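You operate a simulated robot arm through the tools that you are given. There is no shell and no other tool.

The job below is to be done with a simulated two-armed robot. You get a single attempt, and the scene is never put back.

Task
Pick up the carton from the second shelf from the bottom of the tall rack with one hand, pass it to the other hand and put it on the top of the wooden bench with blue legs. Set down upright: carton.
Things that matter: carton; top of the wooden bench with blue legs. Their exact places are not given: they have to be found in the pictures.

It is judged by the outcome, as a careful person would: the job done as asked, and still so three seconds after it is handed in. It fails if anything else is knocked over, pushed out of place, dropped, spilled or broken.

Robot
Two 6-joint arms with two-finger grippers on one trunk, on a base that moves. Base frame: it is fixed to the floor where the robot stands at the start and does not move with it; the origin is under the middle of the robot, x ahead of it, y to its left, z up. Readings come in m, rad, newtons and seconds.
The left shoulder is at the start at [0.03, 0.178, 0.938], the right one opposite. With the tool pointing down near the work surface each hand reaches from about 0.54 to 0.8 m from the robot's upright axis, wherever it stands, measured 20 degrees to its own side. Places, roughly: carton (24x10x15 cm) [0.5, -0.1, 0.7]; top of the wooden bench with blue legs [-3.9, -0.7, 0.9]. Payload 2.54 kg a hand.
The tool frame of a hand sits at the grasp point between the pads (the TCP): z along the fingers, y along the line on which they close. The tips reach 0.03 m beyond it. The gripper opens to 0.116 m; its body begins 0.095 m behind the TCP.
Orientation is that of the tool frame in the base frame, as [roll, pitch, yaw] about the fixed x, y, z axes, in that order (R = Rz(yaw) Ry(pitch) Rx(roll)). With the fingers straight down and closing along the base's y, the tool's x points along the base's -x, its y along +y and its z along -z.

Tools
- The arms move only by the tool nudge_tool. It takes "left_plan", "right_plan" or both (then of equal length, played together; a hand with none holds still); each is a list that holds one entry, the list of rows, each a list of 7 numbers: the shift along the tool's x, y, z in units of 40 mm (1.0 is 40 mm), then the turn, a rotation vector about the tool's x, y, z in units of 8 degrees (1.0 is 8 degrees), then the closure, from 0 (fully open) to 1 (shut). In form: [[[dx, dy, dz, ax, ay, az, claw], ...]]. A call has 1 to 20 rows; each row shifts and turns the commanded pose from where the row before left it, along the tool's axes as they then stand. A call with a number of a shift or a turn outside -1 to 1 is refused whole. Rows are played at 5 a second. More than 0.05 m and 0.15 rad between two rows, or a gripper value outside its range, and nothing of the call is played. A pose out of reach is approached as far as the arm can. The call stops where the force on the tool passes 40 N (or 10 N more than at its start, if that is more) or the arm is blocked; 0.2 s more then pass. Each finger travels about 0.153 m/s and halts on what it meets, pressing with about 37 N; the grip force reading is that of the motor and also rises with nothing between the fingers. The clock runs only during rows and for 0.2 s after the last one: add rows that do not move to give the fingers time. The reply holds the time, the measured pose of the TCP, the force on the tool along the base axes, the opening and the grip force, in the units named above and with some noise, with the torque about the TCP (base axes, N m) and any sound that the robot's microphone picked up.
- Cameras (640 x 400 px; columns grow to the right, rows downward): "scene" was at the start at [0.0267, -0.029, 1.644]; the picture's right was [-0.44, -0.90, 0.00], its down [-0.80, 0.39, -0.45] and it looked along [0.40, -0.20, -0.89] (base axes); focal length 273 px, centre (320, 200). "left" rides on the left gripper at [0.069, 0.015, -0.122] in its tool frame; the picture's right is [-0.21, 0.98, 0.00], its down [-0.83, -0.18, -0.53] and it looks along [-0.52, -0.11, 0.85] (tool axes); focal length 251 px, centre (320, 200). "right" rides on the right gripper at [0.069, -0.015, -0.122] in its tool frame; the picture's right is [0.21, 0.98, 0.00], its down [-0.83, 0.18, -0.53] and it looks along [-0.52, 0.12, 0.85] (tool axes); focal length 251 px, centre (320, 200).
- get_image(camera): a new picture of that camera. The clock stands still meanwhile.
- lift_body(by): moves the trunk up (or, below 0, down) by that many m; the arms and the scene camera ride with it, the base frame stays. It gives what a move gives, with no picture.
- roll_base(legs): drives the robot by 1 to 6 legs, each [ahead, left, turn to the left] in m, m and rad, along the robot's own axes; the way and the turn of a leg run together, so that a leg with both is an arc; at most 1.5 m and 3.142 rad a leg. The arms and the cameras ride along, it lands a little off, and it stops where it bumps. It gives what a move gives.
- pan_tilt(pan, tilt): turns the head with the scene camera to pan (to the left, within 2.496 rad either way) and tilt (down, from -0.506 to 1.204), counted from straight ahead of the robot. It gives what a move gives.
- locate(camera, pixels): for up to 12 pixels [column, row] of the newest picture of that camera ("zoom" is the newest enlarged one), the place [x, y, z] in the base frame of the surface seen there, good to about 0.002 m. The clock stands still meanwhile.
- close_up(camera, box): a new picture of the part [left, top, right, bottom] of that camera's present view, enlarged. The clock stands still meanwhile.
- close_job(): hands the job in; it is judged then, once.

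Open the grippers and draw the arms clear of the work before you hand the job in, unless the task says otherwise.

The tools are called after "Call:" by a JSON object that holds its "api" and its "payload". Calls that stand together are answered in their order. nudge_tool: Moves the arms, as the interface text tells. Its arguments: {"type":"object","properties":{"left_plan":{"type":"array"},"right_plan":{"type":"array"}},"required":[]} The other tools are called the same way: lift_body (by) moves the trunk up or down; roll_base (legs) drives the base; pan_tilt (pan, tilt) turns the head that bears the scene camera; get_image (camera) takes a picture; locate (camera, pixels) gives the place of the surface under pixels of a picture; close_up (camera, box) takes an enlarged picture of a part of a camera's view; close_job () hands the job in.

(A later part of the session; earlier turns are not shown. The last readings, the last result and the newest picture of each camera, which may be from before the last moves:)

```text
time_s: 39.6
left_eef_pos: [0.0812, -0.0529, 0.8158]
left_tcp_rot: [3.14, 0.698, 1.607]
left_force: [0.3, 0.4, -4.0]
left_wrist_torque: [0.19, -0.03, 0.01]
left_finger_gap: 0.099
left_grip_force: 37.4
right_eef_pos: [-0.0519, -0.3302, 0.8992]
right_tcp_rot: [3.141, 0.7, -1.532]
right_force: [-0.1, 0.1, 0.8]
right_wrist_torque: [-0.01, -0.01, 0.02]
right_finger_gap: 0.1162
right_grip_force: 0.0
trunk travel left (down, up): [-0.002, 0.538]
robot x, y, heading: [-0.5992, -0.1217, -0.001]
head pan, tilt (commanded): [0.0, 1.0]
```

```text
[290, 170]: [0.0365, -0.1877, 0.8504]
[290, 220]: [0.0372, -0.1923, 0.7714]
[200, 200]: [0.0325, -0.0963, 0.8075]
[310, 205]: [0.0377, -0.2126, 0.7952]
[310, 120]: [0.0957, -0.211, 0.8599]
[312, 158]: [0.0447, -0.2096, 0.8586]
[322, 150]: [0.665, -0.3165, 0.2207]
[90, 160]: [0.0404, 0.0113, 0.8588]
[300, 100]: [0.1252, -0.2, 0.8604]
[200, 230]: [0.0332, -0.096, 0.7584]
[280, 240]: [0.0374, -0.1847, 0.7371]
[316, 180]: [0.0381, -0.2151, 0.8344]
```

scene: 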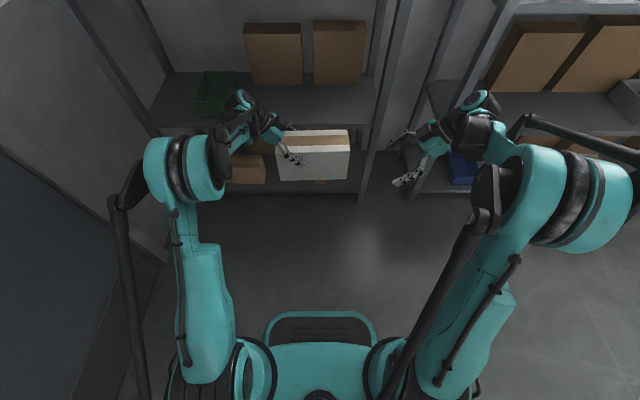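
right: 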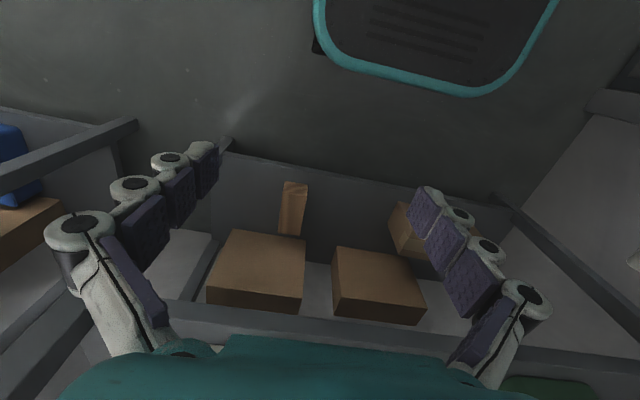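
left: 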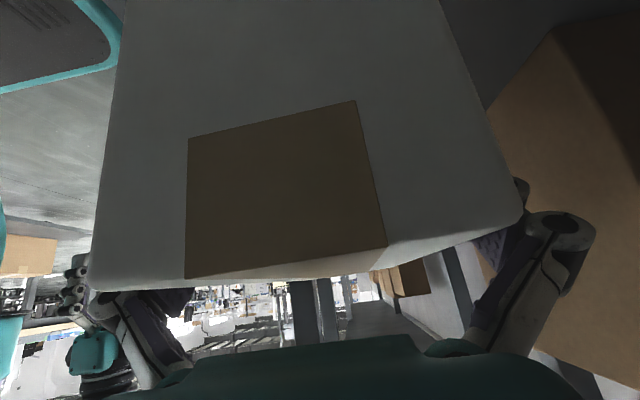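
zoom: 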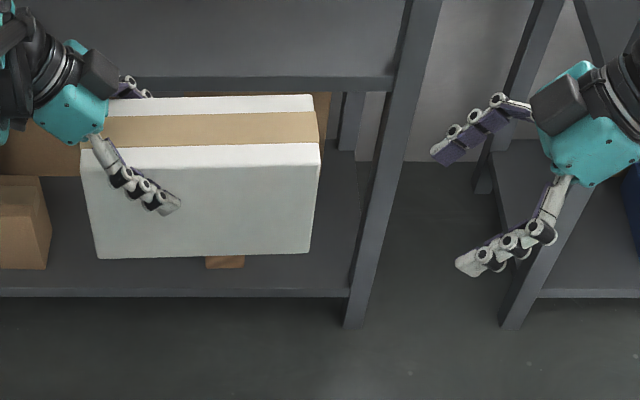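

The carton's right end is at y≈−0.2155 and its faces match expectations. I move the right hand forward and then to a pre-approach 13 cm up along its axis from the grip point.

Call:
{"api": "nudge_tool", "payload": {"right_plan": [[[0, -0.896, 0, 0, 0, 0, 0], [0, -0.896, 0, 0, 0, 0, 0], [0, -0.896, 0, 0, 0, 0, 0], [0, -0.896, 0, 0, 0, 0, 0], [-0.742, 0, 0.455, 0, 0, 0, 0], [-0.742, 0, 0.455, 0, 0, 0, 0], [-0.742, 0, 0.455, 0, 0, 0, 0], [0, 0, 0, 0, 0, 0, 0]]]}}

Call:
{"api": "get_image", "payload": {"camera": "right"}}

Call:
{"api": "close_up", "payload": {"camera": "scene", "box": [220, 80, 460, 230]}}

```text
time_s: 41.4
left_eef_pos: [0.0824, -0.0534, 0.8154]
left_tcp_rot: [3.139, 0.699, 1.608]
left_force: [0.2, 0.0, -3.5]
left_wrist_torque: [0.14, 0.0, 0.0]
left_finger_gap: 0.0991
left_grip_force: 36.9
right_eef_pos: [0.0888, -0.2194, 0.9165]
right_tcp_rot: [-3.14, 0.698, -1.531]
right_force: [-0.2, 0.4, -0.5]
right_wrist_torque: [-0.01, 0.0, -0.02]
right_finger_gap: 0.1162
right_grip_force: 0.1
trunk travel left (down, up): [-0.002, 0.538]
robot x, y, heading: [-0.5987, -0.1179, 0.004]
head pan, tilt (commanded): [0.0, 1.0]
```

```text
taken
```

right: 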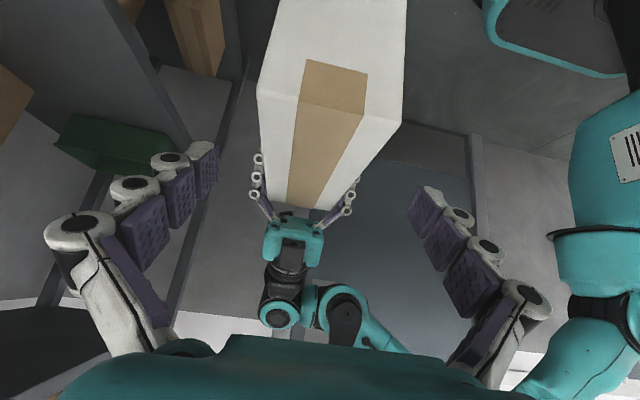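

```text
2.67 times, centred on (340, 155) of scene
```

zoom: 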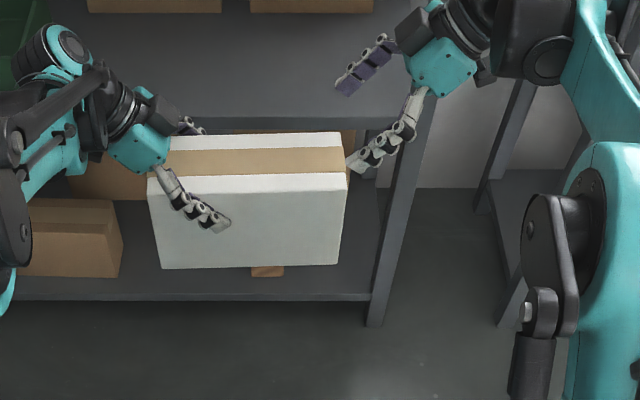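

The fingers are lined up astride the carton end. I insert along the tool axis 9 cm first.

Call:
{"api": "nudge_tool", "payload": {"right_plan": [[[0.02, 0.008, 0.75, 0, 0, 0, 0], [0.02, 0.008, 0.75, 0, 0, 0, 0], [0.02, 0.008, 0.75, 0, 0, 0, 0], [0, 0, 0, 0, 0, 0, 0]]]}}

Call:
{"api": "get_image", "payload": {"camera": "right"}}

Call:
{"api": "close_up", "payload": {"camera": "scene", "box": [220, 80, 460, 230]}}

```text
time_s: 42.4
left_eef_pos: [0.0816, -0.054, 0.8162]
left_tcp_rot: [3.138, 0.698, 1.608]
left_force: [-0.2, 1.0, -4.4]
left_wrist_torque: [0.19, 0.04, 0.01]
left_finger_gap: 0.0993
left_grip_force: 36.8
right_eef_pos: [0.0853, -0.1652, 0.8461]
right_tcp_rot: [3.14, 0.698, -1.533]
right_force: [-1.2, 1.4, 0.2]
right_wrist_torque: [0.05, -0.01, -0.02]
right_finger_gap: 0.1163
right_grip_force: 0.1
trunk travel left (down, up): [-0.002, 0.538]
robot x, y, heading: [-0.5999, -0.1208, 0.004]
head pan, tilt (commanded): [0.0, 1.0]
```

```text
taken
```

right: 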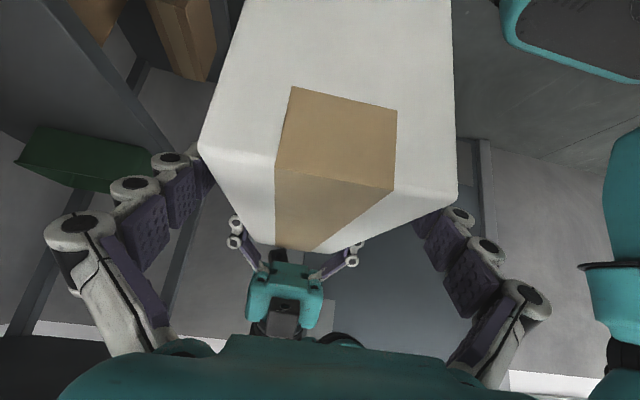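

```text
2.67 times, centred on (340, 155) of scene
```

zoom: 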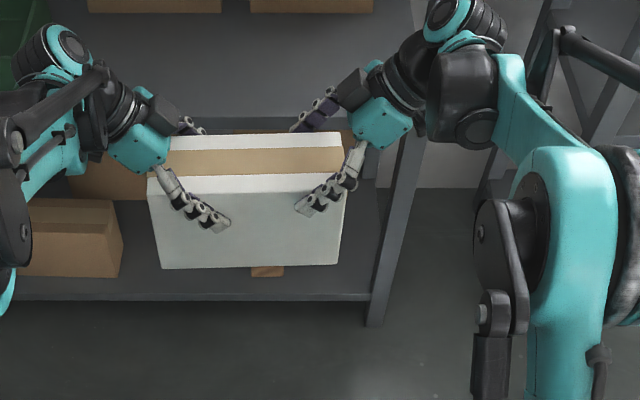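

Both fingers run along the faces without contact. I insert 4 cm more.

Call:
{"api": "nudge_tool", "payload": {"right_plan": [[[-0.01, 0, 0.5, 0, 0, 0, 0], [-0.01, 0, 0.5, 0, 0, 0, 0], [0, 0, 0, 0, 0, 0, 0]]]}}

Call:
{"api": "get_image", "payload": {"camera": "right"}}

Call:
{"api": "close_up", "payload": {"camera": "scene", "box": [220, 80, 460, 230]}}

```text
time_s: 43.2
left_eef_pos: [0.0818, -0.0543, 0.8159]
left_tcp_rot: [3.139, 0.698, 1.607]
left_force: [-0.9, -0.4, -4.1]
left_wrist_torque: [0.13, -0.01, 0.01]
left_finger_gap: 0.0994
left_grip_force: 36.8
right_eef_pos: [0.0857, -0.1386, 0.8155]
right_tcp_rot: [3.141, 0.698, -1.533]
right_force: [-0.3, -0.8, -0.2]
right_wrist_torque: [0.02, 0.01, 0.0]
right_finger_gap: 0.116
right_grip_force: 0.1
trunk travel left (down, up): [-0.002, 0.538]
robot x, y, heading: [-0.5996, -0.1244, -0.002]
head pan, tilt (commanded): [0.0, 1.0]
```

```text
taken
```

right: 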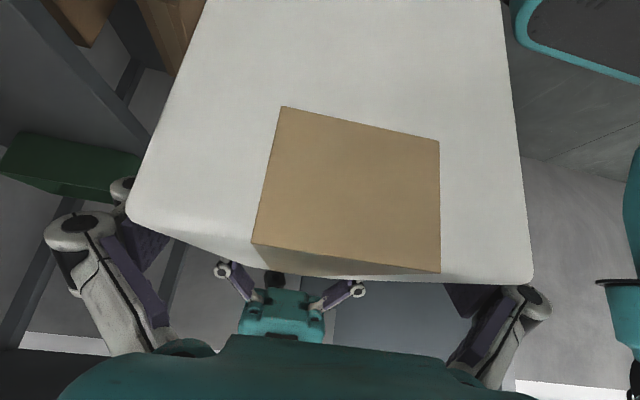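

```text
2.67 times, centred on (340, 155) of scene
```

zoom: 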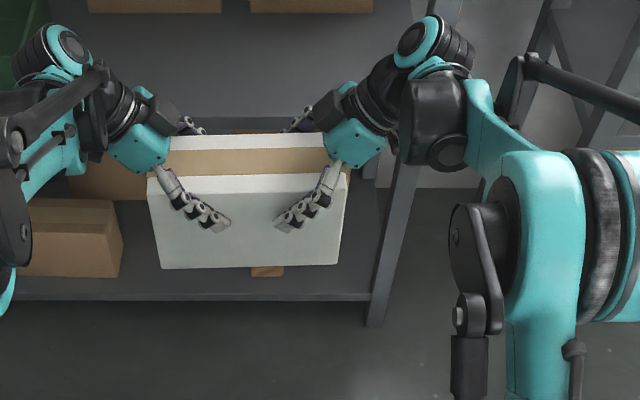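

The right hand is in place at (0.086, −0.139, 0.816). I close it on the carton while the left hand keeps hold.

Call:
{"api": "nudge_tool", "payload": {"right_plan": [[[0, 0, 0, 0, 0, 0, 0.5], [0, 0, 0, 0, 0, 0, 1], [0, 0, 0, 0, 0, 0, 1], [0, 0, 0, 0, 0, 0, 1], [0, 0, 0, 0, 0, 0, 1]]], "left_plan": [[[0, 0, 0, 0, 0, 0, 1], [0, 0, 0, 0, 0, 0, 1], [0, 0, 0, 0, 0, 0, 1], [0, 0, 0, 0, 0, 0, 1], [0, 0, 0, 0, 0, 0, 1]]]}}

Call:
{"api": "close_up", "payload": {"camera": "scene", "box": [220, 80, 460, 230]}}

```text
time_s: 44.4
left_eef_pos: [0.0809, -0.053, 0.8144]
left_tcp_rot: [3.14, 0.696, 1.606]
left_force: [-2.0, 7.2, -14.2]
left_wrist_torque: [0.71, 0.36, 0.01]
left_finger_gap: 0.0989
left_grip_force: 36.9
right_eef_pos: [0.0852, -0.1393, 0.8151]
right_tcp_rot: [3.141, 0.7, -1.533]
right_force: [1.9, -6.3, 9.9]
right_wrist_torque: [0.34, -0.34, -0.1]
right_finger_gap: 0.0994
right_grip_force: 36.8
trunk travel left (down, up): [-0.002, 0.538]
robot x, y, heading: [-0.5978, -0.1204, 0.004]
head pan, tilt (commanded): [0.0, 1.0]
```

```text
2.67 times, centred on (340, 155) of scene
```

zoom: 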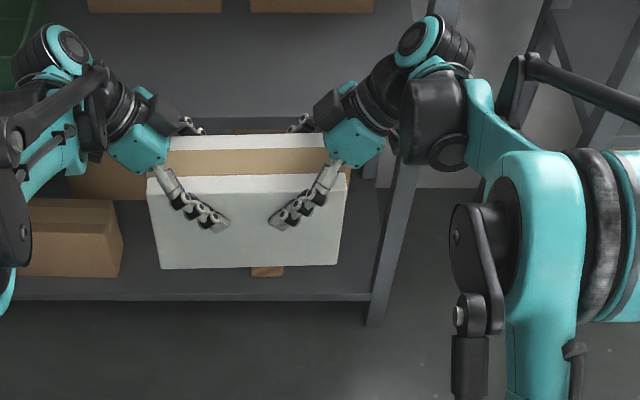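

Both hands grip (gaps 0.099 m each). Now I open the left hand while the right holds.

Call:
{"api": "nudge_tool", "payload": {"left_plan": [[[0, 0, 0, 0, 0, 0, 0.5], [0, 0, 0, 0, 0, 0, 0], [0, 0, 0, 0, 0, 0, 0], [0, 0, 0, 0, 0, 0, 0]]], "right_plan": [[[0, 0, 0, 0, 0, 0, 1], [0, 0, 0, 0, 0, 0, 1], [0, 0, 0, 0, 0, 0, 1], [0, 0, 0, 0, 0, 0, 1]]]}}

Call:
{"api": "get_image", "payload": {"camera": "left"}}

Call:
{"api": "close_up", "payload": {"camera": "scene", "box": [220, 80, 460, 230]}}

```text
time_s: 45.4
left_eef_pos: [0.0812, -0.0538, 0.816]
left_tcp_rot: [3.139, 0.698, 1.608]
left_force: [-0.3, 0.7, 0.1]
left_wrist_torque: [-0.03, -0.01, 0.01]
left_finger_gap: 0.116
left_grip_force: 0.1
right_eef_pos: [0.0852, -0.1397, 0.8152]
right_tcp_rot: [-3.142, 0.699, -1.533]
right_force: [0.2, 0.8, 0.4]
right_wrist_torque: [-0.16, -0.06, 0.02]
right_finger_gap: 0.0995
right_grip_force: 36.9
trunk travel left (down, up): [-0.002, 0.538]
robot x, y, heading: [-0.6013, -0.1207, -0.001]
head pan, tilt (commanded): [0.0, 1.0]
```

```text
taken
```

left: 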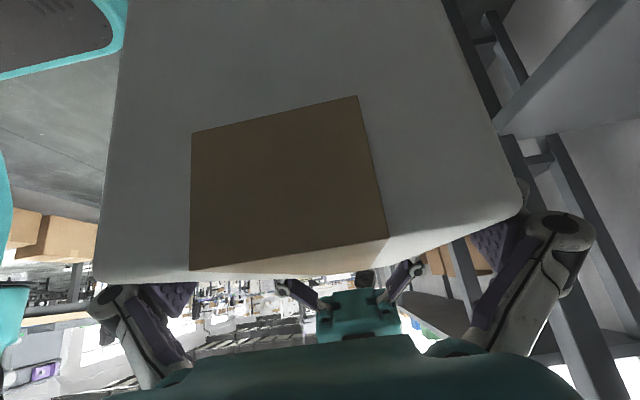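

```text
2.67 times, centred on (340, 155) of scene
```

zoom: 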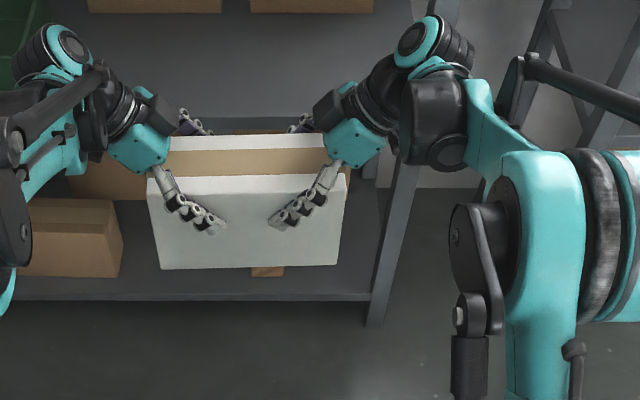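

The left hand is open and unloaded while the carton stays level in the right hand. I draw the left hand back along its axis.

Call:
{"api": "nudge_tool", "payload": {"left_plan": [[[0, 0, -0.5, 0, 0, 0, 0], [0, 0, -0.7, 0, 0, 0, 0], [0, 0, -0.7, 0, 0, 0, 0], [0, 0, -0.8, 0, 0, 0, 0], [0, 0, -0.8, 0, 0, 0, 0], [0, 0, 0, 0, 0, 0, 0]]], "right_plan": [[[0, 0, 0, 0, 0, 0, 1], [0, 0, 0, 0, 0, 0, 1], [0, 0, 0, 0, 0, 0, 1], [0, 0, 0, 0, 0, 0, 1], [0, 0, 0, 0, 0, 0, 1], [0, 0, 0, 0, 0, 0, 1]]]}}

Call:
{"api": "close_up", "payload": {"camera": "scene", "box": [180, 60, 460, 235]}}

```text
time_s: 46.8
left_eef_pos: [0.0788, 0.0367, 0.9245]
left_tcp_rot: [3.139, 0.699, 1.608]
left_force: [0.4, 0.3, -0.6]
left_wrist_torque: [0.03, 0.0, -0.01]
left_finger_gap: 0.116
left_grip_force: 0.1
right_eef_pos: [0.0835, -0.1398, 0.8148]
right_tcp_rot: [3.141, 0.699, -1.533]
right_force: [0.5, 0.3, 0.2]
right_wrist_torque: [-0.23, -0.01, -0.03]
right_finger_gap: 0.0992
right_grip_force: 37.0
trunk travel left (down, up): [-0.002, 0.538]
robot x, y, heading: [-0.6029, -0.1206, 0.003]
head pan, tilt (commanded): [0.0, 1.0]
```

```text
2.29 times, centred on (320, 148) of scene
```

zoom: 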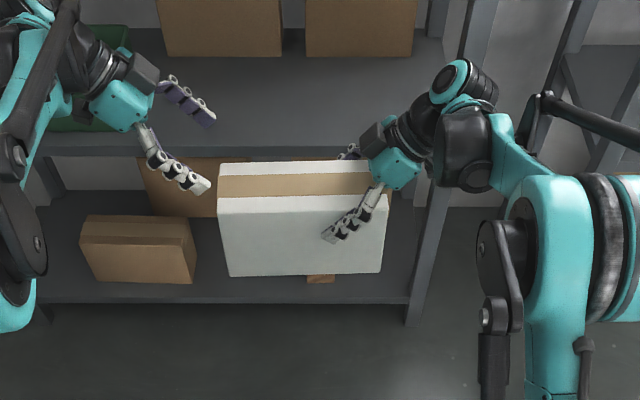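

The carton is in the right hand alone and level. I park the left arm: undo its lean while drawing it back toward the body.

Call:
{"api": "nudge_tool", "payload": {"left_plan": [[[0, -0.8, 0, 0, 1, 0, 0], [0, -0.8, 0, 0, 1, 0, 0], [0, -0.8, 0, 0, 1, 0, 0], [0, -0.8, 0, 0, 1, 0, 0], [0, -0.8, 0, 0, 1, 0, 0], [0, -0.9, 0, 0, 0, 0, 0], [0, -0.9, 0, 0, 0, 0, 0], [0, -0.9, 0, 0, 0, 0, 0], [0, 0, 0, 0, 0, 0, 0]]], "right_plan": [[[0, 0, 0, 0, 0, 0, 1], [0, 0, 0, 0, 0, 0, 1], [0, 0, 0, 0, 0, 0, 1], [0, 0, 0, 0, 0, 0, 1], [0, 0, 0, 0, 0, 0, 1], [0, 0, 0, 0, 0, 0, 1], [0, 0, 0, 0, 0, 0, 1], [0, 0, 0, 0, 0, 0, 1], [0, 0, 0, 0, 0, 0, 1]]]}}

Call:
{"api": "get_image", "payload": {"camera": "scene"}}

Call:
{"api": "pan_tilt", "payload": {"pan": -1.57, "tilt": 0.5}}

Call:
{"api": "get_image", "payload": {"camera": "scene"}}

```text
time_s: 48.8
left_eef_pos: [-0.1929, 0.0277, 0.9246]
left_tcp_rot: [3.14, -0.002, 1.609]
left_force: [0.6, 0.3, -1.0]
left_wrist_torque: [-0.03, 0.01, -0.02]
left_finger_gap: 0.1161
left_grip_force: 0.1
right_eef_pos: [0.0856, -0.1393, 0.8148]
right_tcp_rot: [-3.141, 0.698, -1.531]
right_force: [0.6, 0.4, -0.1]
right_wrist_torque: [-0.2, 0.02, -0.03]
right_finger_gap: 0.099
right_grip_force: 36.7
trunk travel left (down, up): [-0.002, 0.538]
robot x, y, heading: [-0.5993, -0.1206, 0.0]
head pan, tilt (commanded): [0.0, 1.0]
```

```text
taken
```

scene: 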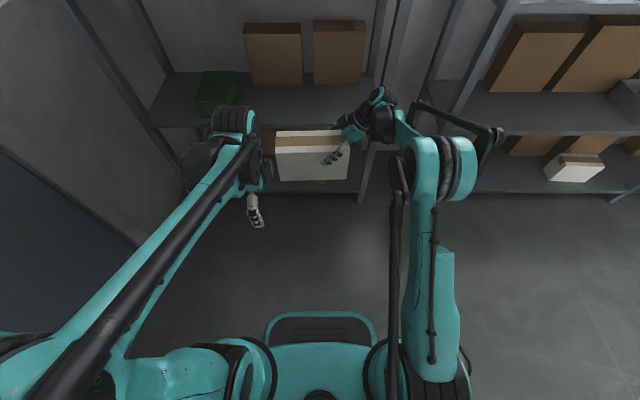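

```text
time_s: 50.5
left_eef_pos: [-0.1932, 0.0286, 0.9254]
left_tcp_rot: [3.141, -0.001, 1.609]
left_force: [0.4, -0.3, 0.6]
left_wrist_torque: [0.0, 0.0, -0.02]
left_finger_gap: 0.1162
left_grip_force: 0.0
right_eef_pos: [0.0844, -0.1394, 0.8158]
right_tcp_rot: [-3.139, 0.699, -1.532]
right_force: [0.0, 0.4, -0.2]
right_wrist_torque: [-0.19, 0.01, -0.05]
right_finger_gap: 0.0992
right_grip_force: 37.1
trunk travel left (down, up): [-0.002, 0.538]
robot x, y, heading: [-0.5989, -0.1244, 0.002]
head pan, tilt (commanded): [-1.571, 0.499]
```

```text
taken
```

scene: 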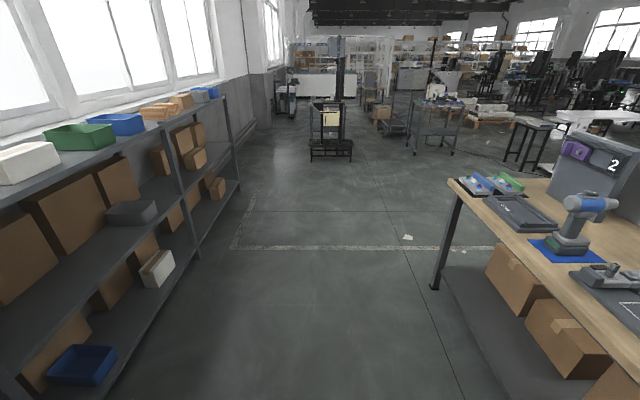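

The aisle between racks and KIT bench is clear toward −y. I measure the bench end, the floor paper at (408,237) and the things further off.

Call:
{"api": "locate", "payload": {"camera": "scene", "pixels": [[435, 288], [450, 182], [490, 175], [408, 237], [330, 158], [455, 153], [525, 170], [240, 190], [195, 255], [600, 250], [560, 165], [410, 150]]}}

Call:
{"api": "pan_tilt", "payload": {"pan": -2.3, "tilt": 0.45}}

Call:
{"api": "get_image", "payload": {"camera": "scene"}}

```text
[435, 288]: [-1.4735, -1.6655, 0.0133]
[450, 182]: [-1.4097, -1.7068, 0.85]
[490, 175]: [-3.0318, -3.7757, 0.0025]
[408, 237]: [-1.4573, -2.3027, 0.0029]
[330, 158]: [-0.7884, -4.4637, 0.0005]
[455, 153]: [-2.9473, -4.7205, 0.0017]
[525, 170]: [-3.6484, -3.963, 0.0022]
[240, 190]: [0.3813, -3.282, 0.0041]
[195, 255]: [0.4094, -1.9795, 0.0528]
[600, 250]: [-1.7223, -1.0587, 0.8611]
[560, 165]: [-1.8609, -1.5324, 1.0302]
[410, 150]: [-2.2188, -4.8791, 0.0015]
```

```text
time_s: 51.6
left_eef_pos: [-0.1932, 0.028, 0.9253]
left_tcp_rot: [3.14, -0.001, 1.609]
left_force: [0.4, -0.2, -0.5]
left_wrist_torque: [0.01, 0.02, -0.01]
left_finger_gap: 0.1159
left_grip_force: 0.0
right_eef_pos: [0.0863, -0.1393, 0.8154]
right_tcp_rot: [-3.141, 0.699, -1.532]
right_force: [0.2, 0.4, -0.6]
right_wrist_torque: [-0.22, 0.0, -0.03]
right_finger_gap: 0.0992
right_grip_force: 37.0
trunk travel left (down, up): [-0.002, 0.538]
robot x, y, heading: [-0.5995, -0.1238, 0.002]
head pan, tilt (commanded): [-2.3, 0.45]
```

```text
taken
```

scene: 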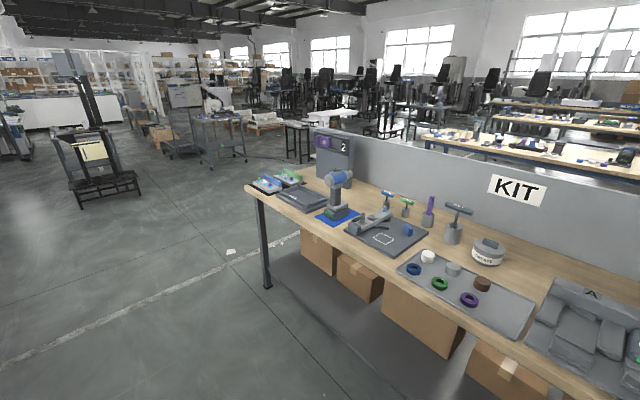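

I measure the stool/table left of the blue-legged bench and that bench's near edge to plan the drive.

Call:
{"api": "locate", "payload": {"camera": "scene", "pixels": [[292, 160], [313, 155], [340, 112], [375, 135], [430, 137], [525, 158], [620, 175], [245, 160], [215, 165], [480, 170], [400, 140], [350, 145]]}}

Call:
{"api": "close_up", "payload": {"camera": "scene", "box": [270, 80, 510, 230]}}

```text
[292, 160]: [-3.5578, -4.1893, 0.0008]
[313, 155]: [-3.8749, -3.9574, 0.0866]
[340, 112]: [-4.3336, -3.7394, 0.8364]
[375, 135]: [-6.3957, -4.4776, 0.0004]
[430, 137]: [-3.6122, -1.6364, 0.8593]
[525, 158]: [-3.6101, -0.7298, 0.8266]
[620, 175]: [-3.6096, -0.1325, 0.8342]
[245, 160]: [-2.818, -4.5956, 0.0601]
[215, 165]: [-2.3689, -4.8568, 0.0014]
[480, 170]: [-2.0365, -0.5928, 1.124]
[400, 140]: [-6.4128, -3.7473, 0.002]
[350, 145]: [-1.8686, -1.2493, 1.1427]
```

```text
2.67 times, centred on (390, 155) of scene
```

zoom: 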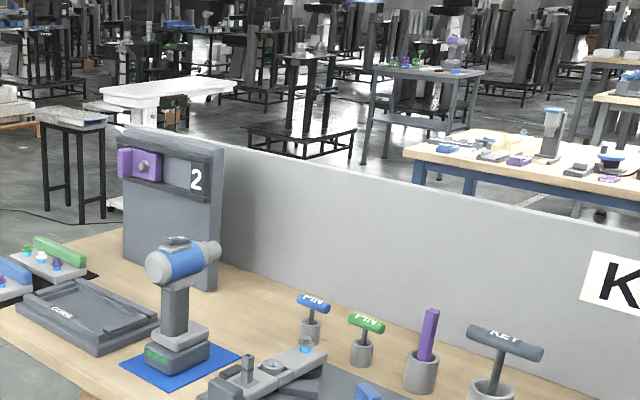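

The way is clear: strafe right to y≈−2.8, turn round, go ahead to x≈−2.7, then strafe into the aisle by the blue-legged bench (front edge x≈−3.61). First I strafe along the rack aisle.

Call:
{"api": "roll_base", "payload": {"legs": [[0.0, -0.4, 0.0]]}}

Call:
{"api": "pan_tilt", "payload": {"pan": -0.6, "tilt": 0.9}}

Call:
{"api": "get_image", "payload": {"camera": "scene"}}

```text
time_s: 54.1
left_eef_pos: [-0.1907, -0.3723, 0.9242]
left_tcp_rot: [3.141, 0.0, 1.613]
left_force: [-0.1, -0.1, -0.2]
left_wrist_torque: [0.03, 0.0, -0.02]
left_finger_gap: 0.1158
left_grip_force: 0.0
right_eef_pos: [0.0857, -0.5377, 0.8154]
right_tcp_rot: [-3.141, 0.699, -1.529]
right_force: [0.0, -1.2, 0.3]
right_wrist_torque: [-0.15, -0.02, 0.02]
right_finger_gap: 0.0996
right_grip_force: 36.9
trunk travel left (down, up): [-0.002, 0.538]
robot x, y, heading: [-0.6008, -0.5222, 0.005]
head pan, tilt (commanded): [-2.3, 0.45]
```

```text
time_s: 55.8
left_eef_pos: [-0.191, -0.3716, 0.9248]
left_tcp_rot: [3.138, -0.002, 1.612]
left_force: [-0.8, 0.0, 0.1]
left_wrist_torque: [0.01, 0.01, 0.03]
left_finger_gap: 0.1158
left_grip_force: 0.1
right_eef_pos: [0.0859, -0.5366, 0.8151]
right_tcp_rot: [3.141, 0.699, -1.529]
right_force: [-0.8, -0.7, -0.8]
right_wrist_torque: [-0.2, 0.01, -0.01]
right_finger_gap: 0.0993
right_grip_force: 36.8
trunk travel left (down, up): [-0.002, 0.538]
robot x, y, heading: [-0.5983, -0.5188, 0.006]
head pan, tilt (commanded): [-0.6, 0.901]
```

```text
taken
```

scene: 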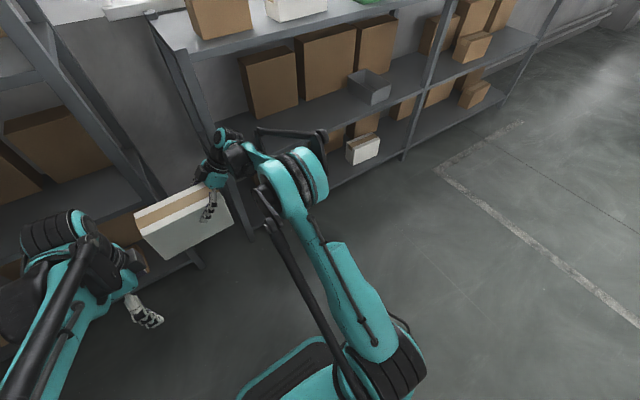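

The carton rides well and clears the racks. I strafe on to y≈−2.8.

Call:
{"api": "roll_base", "payload": {"legs": [[0.0, -1.15, 0.0], [0.0, -1.15, 0.0]]}}

Call:
{"api": "get_image", "payload": {"camera": "scene"}}

```text
time_s: 67.0
left_eef_pos: [-0.1842, -2.657, 0.9246]
left_tcp_rot: [3.142, 0.0, 1.612]
left_force: [-0.4, -0.2, 0.9]
left_wrist_torque: [0.01, 0.04, -0.02]
left_finger_gap: 0.1159
left_grip_force: 0.0
right_eef_pos: [0.094, -2.8208, 0.8153]
right_tcp_rot: [-3.14, 0.698, -1.527]
right_force: [-0.4, 0.9, -0.9]
right_wrist_torque: [-0.15, 0.02, 0.01]
right_finger_gap: 0.0993
right_grip_force: 37.3
trunk travel left (down, up): [-0.002, 0.538]
robot x, y, heading: [-0.5898, -2.8067, 0.003]
head pan, tilt (commanded): [-0.6, 0.901]
```

```text
taken
```

scene: 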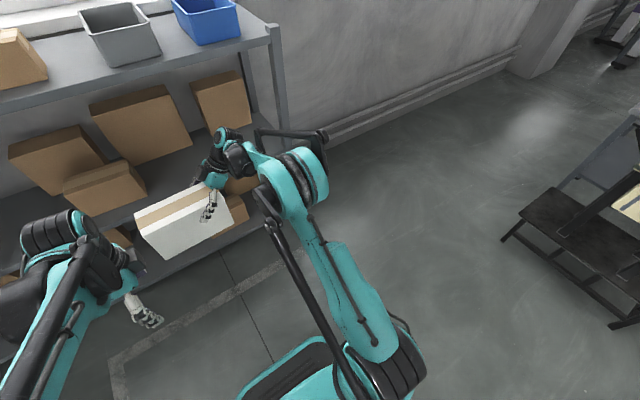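

Position (−0.59, −2.81), nothing within the turning circle. I turn left in place by half a turn to face −x.

Call:
{"api": "roll_base", "payload": {"legs": [[0.0, 0.0, 1.57], [0.0, 0.0, 1.568]]}}

Call:
{"api": "pan_tilt", "payload": {"pan": 0.0, "tilt": 0.4}}

Call:
{"api": "get_image", "payload": {"camera": "scene"}}

```text
time_s: 75.0
left_eef_pos: [-1.0012, -2.9473, 0.9252]
left_tcp_rot: [3.14, -0.001, -1.552]
left_force: [1.1, 0.2, 0.2]
left_wrist_torque: [0.0, 0.06, 0.0]
left_finger_gap: 0.1161
left_grip_force: 0.0
right_eef_pos: [-1.2745, -2.7741, 0.8158]
right_tcp_rot: [-3.141, 0.699, 1.59]
right_force: [-0.2, 0.1, -0.1]
right_wrist_torque: [0.2, -0.02, 0.0]
right_finger_gap: 0.0993
right_grip_force: 37.2
trunk travel left (down, up): [-0.002, 0.538]
robot x, y, heading: [-0.588, -2.8067, 3.125]
head pan, tilt (commanded): [-0.6, 0.901]
```

```text
time_s: 76.0
left_eef_pos: [-1.0006, -2.9479, 0.9242]
left_tcp_rot: [3.14, 0.001, -1.552]
left_force: [-0.5, 0.8, 0.1]
left_wrist_torque: [-0.02, -0.05, 0.03]
left_finger_gap: 0.116
left_grip_force: 0.0
right_eef_pos: [-1.2752, -2.7737, 0.8154]
right_tcp_rot: [3.139, 0.698, 1.59]
right_force: [0.5, 0.4, -0.1]
right_wrist_torque: [0.2, 0.0, 0.02]
right_finger_gap: 0.0989
right_grip_force: 36.5
trunk travel left (down, up): [-0.002, 0.538]
robot x, y, heading: [-0.5903, -2.805, 3.125]
head pan, tilt (commanded): [0.0, 0.4]
```

```text
taken
```

scene: 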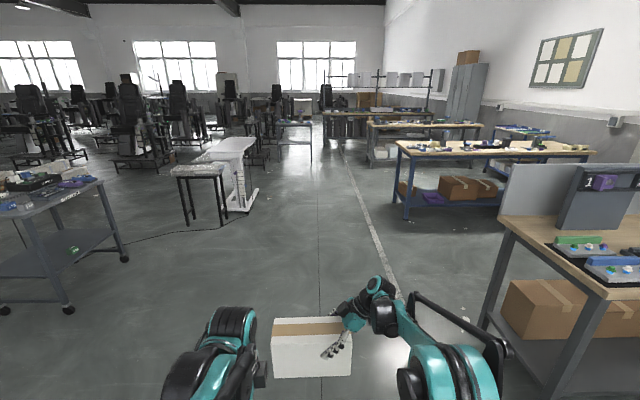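

The blue-legged bench stands ahead right at (490,150) and the floor ahead is clear. I drive ahead about 2.1 m.

Call:
{"api": "roll_base", "payload": {"legs": [[1.05, 0.0, 0.0], [1.05, 0.0, 0.016]]}}

Call:
{"api": "pan_tilt", "payload": {"pan": -0.9, "tilt": 0.45}}

Call:
{"api": "get_image", "payload": {"camera": "scene"}}

```text
time_s: 86.5
left_eef_pos: [-3.1133, -2.911, 0.9232]
left_tcp_rot: [3.139, -0.001, -1.533]
left_force: [-0.2, 1.6, 0.1]
left_wrist_torque: [0.0, -0.02, 0.03]
left_finger_gap: 0.1156
left_grip_force: 0.0
right_eef_pos: [-3.3893, -2.7437, 0.816]
right_tcp_rot: [3.141, 0.697, 1.607]
right_force: [-1.0, -0.2, 0.1]
right_wrist_torque: [0.19, 0.03, -0.04]
right_finger_gap: 0.0993
right_grip_force: 37.2
trunk travel left (down, up): [-0.002, 0.538]
robot x, y, heading: [-2.7083, -2.7619, -3.144]
head pan, tilt (commanded): [0.0, 0.4]
```

```text
time_s: 87.7
left_eef_pos: [-3.1132, -2.9117, 0.9243]
left_tcp_rot: [3.141, -0.001, -1.535]
left_force: [0.6, -0.4, 0.0]
left_wrist_torque: [0.01, -0.01, 0.0]
left_finger_gap: 0.116
left_grip_force: 0.0
right_eef_pos: [-3.3903, -2.7435, 0.8157]
right_tcp_rot: [-3.141, 0.7, 1.609]
right_force: [0.0, -0.2, 0.1]
right_wrist_torque: [0.21, 0.01, 0.0]
right_finger_gap: 0.0992
right_grip_force: 36.6
trunk travel left (down, up): [-0.002, 0.538]
robot x, y, heading: [-2.7065, -2.7651, -3.143]
head pan, tilt (commanded): [-0.901, 0.45]
```

```text
taken
```

scene: 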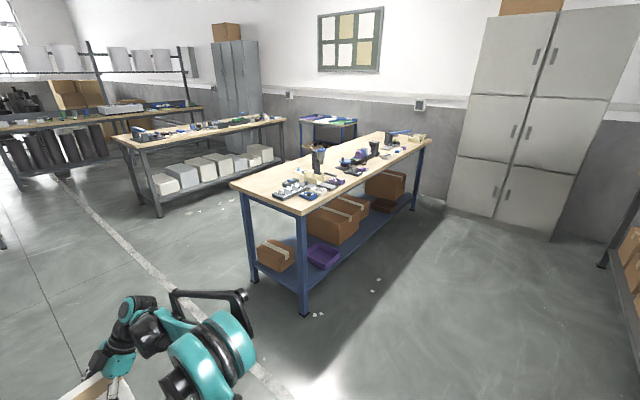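

The blue-legged bench is clearly seen with its near corner at (303,210). I raise the trunk so the carton is above bench height and look at the top for free room.

Call:
{"api": "lift_body", "payload": {"by": 0.36}}

Call:
{"api": "close_up", "payload": {"camera": "scene", "box": [210, 120, 450, 270]}}

```text
time_s: 91.2
left_eef_pos: [-3.1131, -2.9126, 1.2851]
left_tcp_rot: [3.14, 0.0, -1.534]
left_force: [0.4, -0.5, 0.6]
left_wrist_torque: [-0.03, 0.0, 0.0]
left_finger_gap: 0.116
left_grip_force: 0.1
right_eef_pos: [-3.391, -2.7443, 1.1753]
right_tcp_rot: [3.141, 0.699, 1.607]
right_force: [0.2, -0.5, -4.9]
right_wrist_torque: [0.18, 0.02, 0.01]
right_finger_gap: 0.0993
right_grip_force: 36.9
trunk travel left (down, up): [-0.362, 0.178]
robot x, y, heading: [-2.7049, -2.7643, -3.141]
head pan, tilt (commanded): [-0.901, 0.45]
```

```text
2.67 times, centred on (330, 195) of scene
```

zoom: 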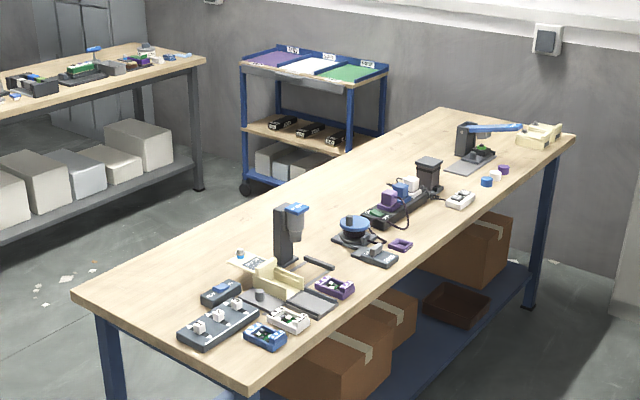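

Objects lie mostly along the middle of the top; the back half and some gaps are free. I map positions on the top.

Call:
{"api": "locate", "payload": {"camera": "zoom", "pixels": [[75, 292], [250, 390], [575, 135], [440, 110], [285, 240], [355, 235], [400, 245], [430, 180], [460, 200], [220, 320], [335, 288], [380, 208]]}}

Call:
{"api": "locate", "payload": {"camera": "zoom", "pixels": [[487, 182], [504, 170], [470, 160], [490, 128], [540, 135], [320, 262], [378, 258], [265, 335], [290, 320], [175, 280], [350, 180], [520, 160]]}}

```text
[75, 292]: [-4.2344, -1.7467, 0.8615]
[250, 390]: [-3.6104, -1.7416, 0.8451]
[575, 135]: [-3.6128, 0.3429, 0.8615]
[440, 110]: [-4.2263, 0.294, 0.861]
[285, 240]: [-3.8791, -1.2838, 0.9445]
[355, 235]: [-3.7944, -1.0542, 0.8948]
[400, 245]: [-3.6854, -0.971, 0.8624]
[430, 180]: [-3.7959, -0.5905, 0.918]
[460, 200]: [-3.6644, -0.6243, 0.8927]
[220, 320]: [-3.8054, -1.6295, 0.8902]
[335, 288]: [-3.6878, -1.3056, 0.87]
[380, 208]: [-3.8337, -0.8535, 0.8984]
```

```text
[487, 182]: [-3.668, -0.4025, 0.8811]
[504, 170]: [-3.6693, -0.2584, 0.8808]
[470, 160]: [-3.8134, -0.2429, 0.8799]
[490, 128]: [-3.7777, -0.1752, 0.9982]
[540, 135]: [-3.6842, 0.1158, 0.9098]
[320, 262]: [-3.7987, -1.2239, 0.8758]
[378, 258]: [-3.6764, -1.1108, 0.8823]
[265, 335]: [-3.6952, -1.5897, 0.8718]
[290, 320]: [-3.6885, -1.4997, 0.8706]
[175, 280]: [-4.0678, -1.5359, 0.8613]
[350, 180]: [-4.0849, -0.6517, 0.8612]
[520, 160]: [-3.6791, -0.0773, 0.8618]
```

The top is at z≈0.8615 (x −4.235…−3.61, y −1.745…0.34), and its back-left end corner around (−4.07, −1.6) looks free. I check what lies nearest to that corner.

Call:
{"api": "close_up", "payload": {"camera": "scene", "box": [220, 190, 340, 270]}}

Call:
{"api": "locate", "payload": {"camera": "zoom", "pixels": [[350, 215], [410, 250], [300, 260], [300, 330], [450, 190], [380, 170], [250, 230], [180, 260], [390, 205], [330, 290], [280, 380], [440, 210]]}}

```text
5.00 times, centred on (280, 230) of scene
```

zoom: 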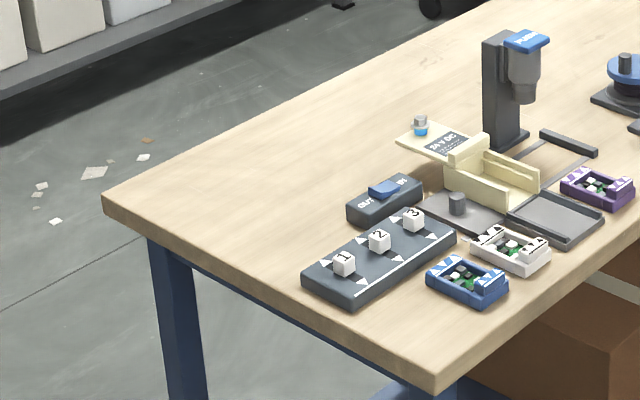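

```text
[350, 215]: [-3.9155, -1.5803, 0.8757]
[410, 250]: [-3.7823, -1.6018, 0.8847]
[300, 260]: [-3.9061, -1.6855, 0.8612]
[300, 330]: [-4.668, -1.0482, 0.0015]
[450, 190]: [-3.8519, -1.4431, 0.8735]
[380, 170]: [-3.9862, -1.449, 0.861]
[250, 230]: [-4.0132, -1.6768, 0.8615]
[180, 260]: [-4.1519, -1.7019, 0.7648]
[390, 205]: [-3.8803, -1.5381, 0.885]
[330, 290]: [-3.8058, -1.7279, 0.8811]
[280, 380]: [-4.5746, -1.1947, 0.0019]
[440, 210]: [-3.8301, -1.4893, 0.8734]
```

The corner left of the OUT box (x<−3.96, y −1.70…−1.45) is free. I will place the carton there from the bench's end: turn right to face +y first.

Call:
{"api": "roll_base", "payload": {"legs": [[0.0, 0.0, -1.571]]}}

Call:
{"api": "pan_tilt", "payload": {"pan": 1.2, "tilt": 0.6}}

Call:
{"api": "get_image", "payload": {"camera": "scene"}}

```text
time_s: 95.4
left_eef_pos: [-2.8581, -2.3571, 1.2849]
left_tcp_rot: [3.141, 0.0, -3.093]
left_force: [-0.4, -0.5, 0.5]
left_wrist_torque: [-0.02, 0.01, -0.02]
left_finger_gap: 0.1159
left_grip_force: 0.0
right_eef_pos: [-2.6953, -2.0766, 1.176]
right_tcp_rot: [-3.141, 0.698, 0.051]
right_force: [0.0, 0.0, -3.6]
right_wrist_torque: [0.01, -0.13, 0.0]
right_finger_gap: 0.0991
right_grip_force: 37.2
trunk travel left (down, up): [-0.362, 0.178]
robot x, y, heading: [-2.7052, -2.7648, 1.58]
head pan, tilt (commanded): [-0.901, 0.45]
```

```text
time_s: 97.4
left_eef_pos: [-2.8594, -2.3583, 1.2837]
left_tcp_rot: [3.14, 0.0, -3.093]
left_force: [-0.4, 0.6, -0.1]
left_wrist_torque: [0.0, 0.01, 0.0]
left_finger_gap: 0.1161
left_grip_force: 0.1
right_eef_pos: [-2.6956, -2.0772, 1.1757]
right_tcp_rot: [3.14, 0.699, 0.052]
right_force: [0.5, 0.7, -2.7]
right_wrist_torque: [0.03, -0.2, -0.02]
right_finger_gap: 0.0992
right_grip_force: 37.2
trunk travel left (down, up): [-0.362, 0.178]
robot x, y, heading: [-2.7015, -2.7604, 1.585]
head pan, tilt (commanded): [1.201, 0.6]
```

```text
taken
```

scene: 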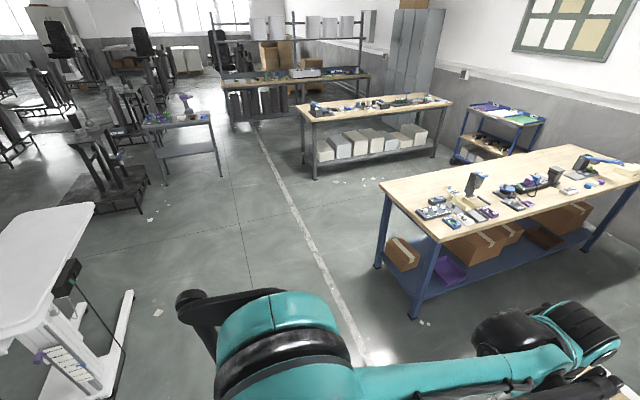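

Facing +y now. The white table at left (50,260) could be near my strafe; I measure it and the papers on the floor.

Call:
{"api": "locate", "payload": {"camera": "scene", "pixels": [[95, 205], [130, 295], [120, 370], [65, 280], [5, 330], [158, 312], [425, 322], [185, 300], [250, 330], [340, 270], [440, 240], [380, 185]]}}

```text
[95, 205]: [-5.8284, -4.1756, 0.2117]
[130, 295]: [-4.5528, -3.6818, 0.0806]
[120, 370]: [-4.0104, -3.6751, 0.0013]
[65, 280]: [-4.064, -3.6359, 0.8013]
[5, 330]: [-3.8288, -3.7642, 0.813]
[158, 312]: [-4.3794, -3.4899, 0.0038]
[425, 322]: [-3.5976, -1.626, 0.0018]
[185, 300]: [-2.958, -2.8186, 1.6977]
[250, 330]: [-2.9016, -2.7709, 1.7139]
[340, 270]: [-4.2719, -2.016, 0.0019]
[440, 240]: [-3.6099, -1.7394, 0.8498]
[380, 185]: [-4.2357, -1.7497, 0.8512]
```

The white table's near side is at y≈−3.6, far enough. I straighten by −0.05 rad and strafe left along the bench end.

Call:
{"api": "roll_base", "payload": {"legs": [[0.0, 0.0, -0.05], [0.04, 0.69, 0.0], [0.04, 0.69, 0.0]]}}

Call:
{"api": "pan_tilt", "payload": {"pan": -0.2, "tilt": 0.75}}

Call:
{"api": "get_image", "payload": {"camera": "scene"}}

```text
time_s: 105.0
left_eef_pos: [-4.2176, -2.2131, 1.2831]
left_tcp_rot: [3.139, 0.001, 3.131]
left_force: [0.3, 0.1, 0.3]
left_wrist_torque: [0.01, -0.03, 0.02]
left_finger_gap: 0.1162
left_grip_force: 0.0
right_eef_pos: [-4.0367, -1.9448, 1.1755]
right_tcp_rot: [-3.142, 0.698, -0.01]
right_force: [0.4, -0.5, -3.0]
right_wrist_torque: [-0.03, -0.18, 0.04]
right_finger_gap: 0.0988
right_grip_force: 36.9
trunk travel left (down, up): [-0.362, 0.178]
robot x, y, heading: [-4.0874, -2.6264, 1.526]
head pan, tilt (commanded): [1.201, 0.6]
```

```text
time_s: 106.6
left_eef_pos: [-4.218, -2.214, 1.2843]
left_tcp_rot: [3.14, -0.001, 3.13]
left_force: [0.4, -0.2, 0.6]
left_wrist_torque: [0.0, 0.01, -0.02]
left_finger_gap: 0.116
left_grip_force: 0.2
right_eef_pos: [-4.0365, -1.944, 1.1747]
right_tcp_rot: [-3.14, 0.698, -0.011]
right_force: [0.0, -0.4, -4.8]
right_wrist_torque: [0.02, -0.16, 0.0]
right_finger_gap: 0.0992
right_grip_force: 37.3
trunk travel left (down, up): [-0.362, 0.178]
robot x, y, heading: [-4.091, -2.6252, 1.522]
head pan, tilt (commanded): [-0.201, 0.75]
```

```text
taken
```

scene: 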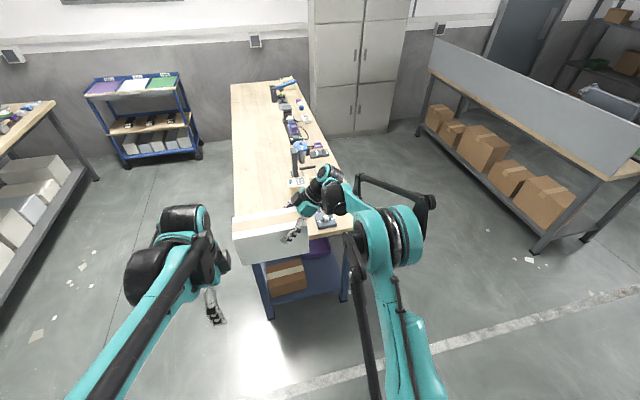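

The carton hangs just outside the bench end. I check its level by measuring its faces.

Call:
{"api": "close_up", "payload": {"camera": "scene", "box": [200, 160, 360, 280]}}

Call:
{"api": "locate", "payload": {"camera": "zoom", "pixels": [[150, 240], [150, 280], [150, 360], [300, 235], [420, 340], [430, 260], [145, 222], [400, 190], [250, 330], [400, 350], [165, 380], [430, 290]]}}

```text
3.33 times, centred on (280, 220) of scene
```

zoom: 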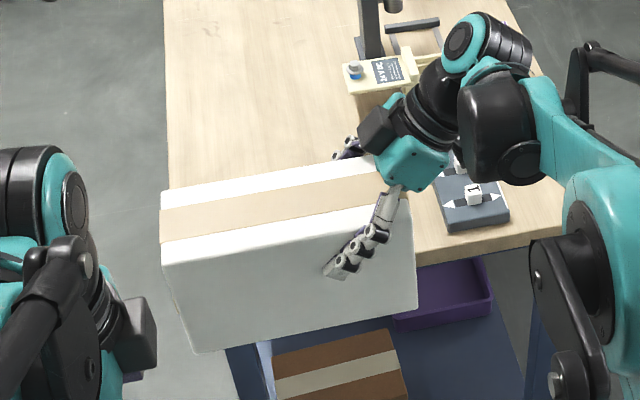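

```text
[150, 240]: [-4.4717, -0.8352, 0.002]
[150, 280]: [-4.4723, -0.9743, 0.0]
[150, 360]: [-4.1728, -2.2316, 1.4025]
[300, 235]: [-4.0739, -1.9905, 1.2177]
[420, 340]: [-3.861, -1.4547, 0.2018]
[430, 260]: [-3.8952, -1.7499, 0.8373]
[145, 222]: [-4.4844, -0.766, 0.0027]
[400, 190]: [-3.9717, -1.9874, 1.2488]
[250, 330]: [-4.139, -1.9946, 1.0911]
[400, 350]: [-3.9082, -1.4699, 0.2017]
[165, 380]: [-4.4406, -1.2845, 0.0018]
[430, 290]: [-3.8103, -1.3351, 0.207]
```

I measure the carton's corners for tilt.

Call:
{"api": "locate", "payload": {"camera": "zoom", "pixels": [[200, 346], [300, 327], [408, 306], [175, 230], [250, 205], [340, 180], [320, 210], [185, 300], [410, 260], [165, 200], [175, 270], [220, 300]]}}

```text
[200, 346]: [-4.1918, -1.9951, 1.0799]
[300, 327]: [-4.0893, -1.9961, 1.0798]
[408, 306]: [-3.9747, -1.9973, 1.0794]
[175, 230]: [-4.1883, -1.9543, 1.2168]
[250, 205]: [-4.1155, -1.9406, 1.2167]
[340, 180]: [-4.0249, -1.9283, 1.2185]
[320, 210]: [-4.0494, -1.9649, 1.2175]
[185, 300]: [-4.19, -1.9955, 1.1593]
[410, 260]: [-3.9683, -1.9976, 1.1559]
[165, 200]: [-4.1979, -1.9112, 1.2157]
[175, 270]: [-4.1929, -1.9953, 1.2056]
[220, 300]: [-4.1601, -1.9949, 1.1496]
```

The carton is level within about 1° (top z 1.216–1.218, bottom about 1.066). I drive ahead so its centre comes to about (−4.085, −1.60).

Call:
{"api": "roll_base", "payload": {"legs": [[0.344, 0.021, 0.0]]}}

Call:
{"api": "get_image", "payload": {"camera": "scene"}}

Call:
{"api": "get_image", "payload": {"camera": "right"}}

```text
time_s: 108.8
left_eef_pos: [-4.2223, -1.866, 1.2838]
left_tcp_rot: [3.14, 0.0, 3.127]
left_force: [-0.8, 0.7, 0.2]
left_wrist_torque: [-0.01, -0.01, 0.0]
left_finger_gap: 0.1158
left_grip_force: 0.2
right_eef_pos: [-4.04, -1.5969, 1.1755]
right_tcp_rot: [3.141, 0.698, -0.014]
right_force: [-0.3, 0.1, -4.5]
right_wrist_torque: [-0.03, -0.14, -0.04]
right_finger_gap: 0.0991
right_grip_force: 37.8
trunk travel left (down, up): [-0.362, 0.178]
robot x, y, heading: [-4.0962, -2.2816, 1.522]
head pan, tilt (commanded): [-0.201, 0.75]
```

```text
taken
```

scene: 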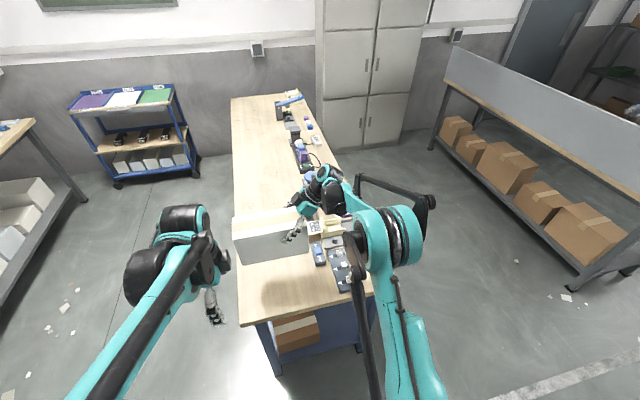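

```text
taken
```

right: 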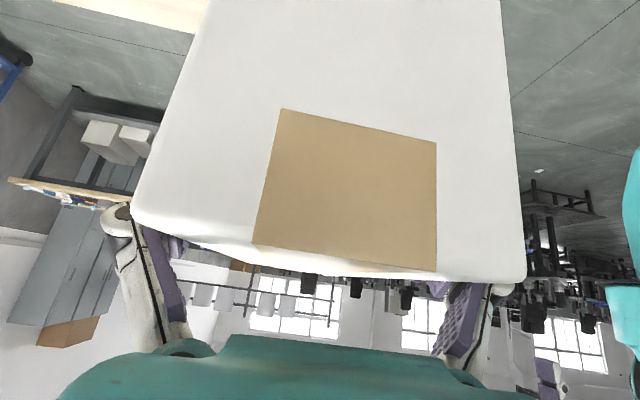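

The carton hovers over the corner. I check how near the small items are to its right end before lowering.

Call:
{"api": "close_up", "payload": {"camera": "scene", "box": [220, 180, 380, 300]}}

Call:
{"api": "locate", "payload": {"camera": "zoom", "pixels": [[350, 170], [357, 190], [385, 220], [390, 280], [440, 310], [370, 260], [100, 340], [390, 345], [300, 320], [460, 290], [400, 260], [350, 220]]}}

```text
3.33 times, centred on (300, 240) of scene
```

zoom: 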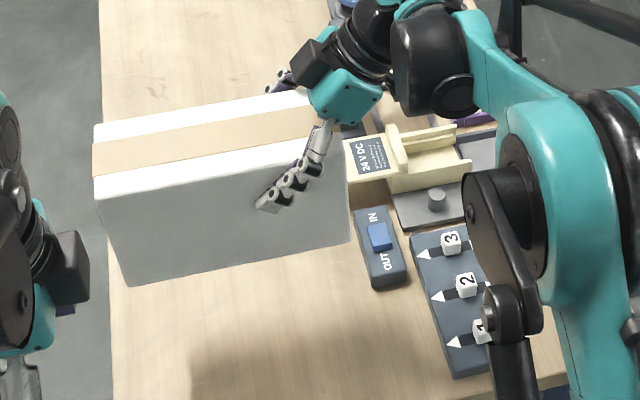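

```text
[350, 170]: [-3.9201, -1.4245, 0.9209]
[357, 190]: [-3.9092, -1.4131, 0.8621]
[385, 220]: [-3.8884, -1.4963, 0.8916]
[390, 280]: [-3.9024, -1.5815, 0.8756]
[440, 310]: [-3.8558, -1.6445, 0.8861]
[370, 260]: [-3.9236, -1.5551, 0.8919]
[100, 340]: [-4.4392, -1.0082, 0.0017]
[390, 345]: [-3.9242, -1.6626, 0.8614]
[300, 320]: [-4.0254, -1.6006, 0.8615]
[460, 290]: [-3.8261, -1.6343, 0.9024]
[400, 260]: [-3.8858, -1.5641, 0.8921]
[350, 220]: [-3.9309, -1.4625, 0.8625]
```

Nearest items are the OUT box (left edge x≈−3.925) and the plate at y≈−1.42; the carton's end at x≈−3.962 clears both. I lower the trunk 17 cm.

Call:
{"api": "lift_body", "payload": {"by": -0.17}}

Call:
{"api": "close_up", "payload": {"camera": "scene", "box": [200, 180, 400, 305]}}

```text
time_s: 110.8
left_eef_pos: [-4.2217, -1.8653, 1.1148]
left_tcp_rot: [3.141, -0.001, 3.127]
left_force: [0.4, 0.4, 0.1]
left_wrist_torque: [0.01, 0.0, 0.01]
left_finger_gap: 0.116
left_grip_force: 0.1
right_eef_pos: [-4.0393, -1.5971, 1.0053]
right_tcp_rot: [3.14, 0.697, -0.013]
right_force: [0.1, 0.1, -3.5]
right_wrist_torque: [0.02, -0.16, -0.01]
right_finger_gap: 0.0994
right_grip_force: 36.8
trunk travel left (down, up): [-0.192, 0.348]
robot x, y, heading: [-4.0916, -2.2773, 1.523]
head pan, tilt (commanded): [-0.201, 0.75]
```

```text
3.20 times, centred on (300, 242) of scene
```

zoom: 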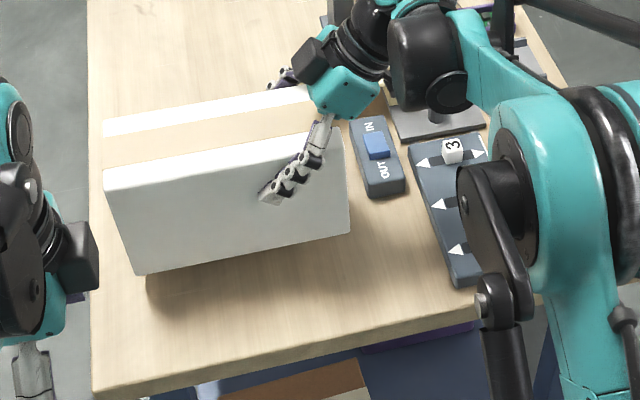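

The carton is about 3.5 cm above the top. I measure the gap before the last lowering.

Call:
{"api": "locate", "payload": {"camera": "zoom", "pixels": [[140, 268], [240, 250], [342, 230], [120, 150], [200, 130], [280, 115], [250, 310], [150, 300], [345, 200], [110, 200], [360, 190], [380, 300]]}}

```text
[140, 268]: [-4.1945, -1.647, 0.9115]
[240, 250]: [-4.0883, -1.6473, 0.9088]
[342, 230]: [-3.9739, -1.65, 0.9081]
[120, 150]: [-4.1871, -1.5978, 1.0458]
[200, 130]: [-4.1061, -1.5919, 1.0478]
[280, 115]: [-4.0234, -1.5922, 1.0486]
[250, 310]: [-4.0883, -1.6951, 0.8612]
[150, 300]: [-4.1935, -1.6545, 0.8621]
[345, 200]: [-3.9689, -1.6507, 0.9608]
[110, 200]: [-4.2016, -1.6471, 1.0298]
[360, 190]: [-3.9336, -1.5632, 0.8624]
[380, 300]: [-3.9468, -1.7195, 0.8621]
```

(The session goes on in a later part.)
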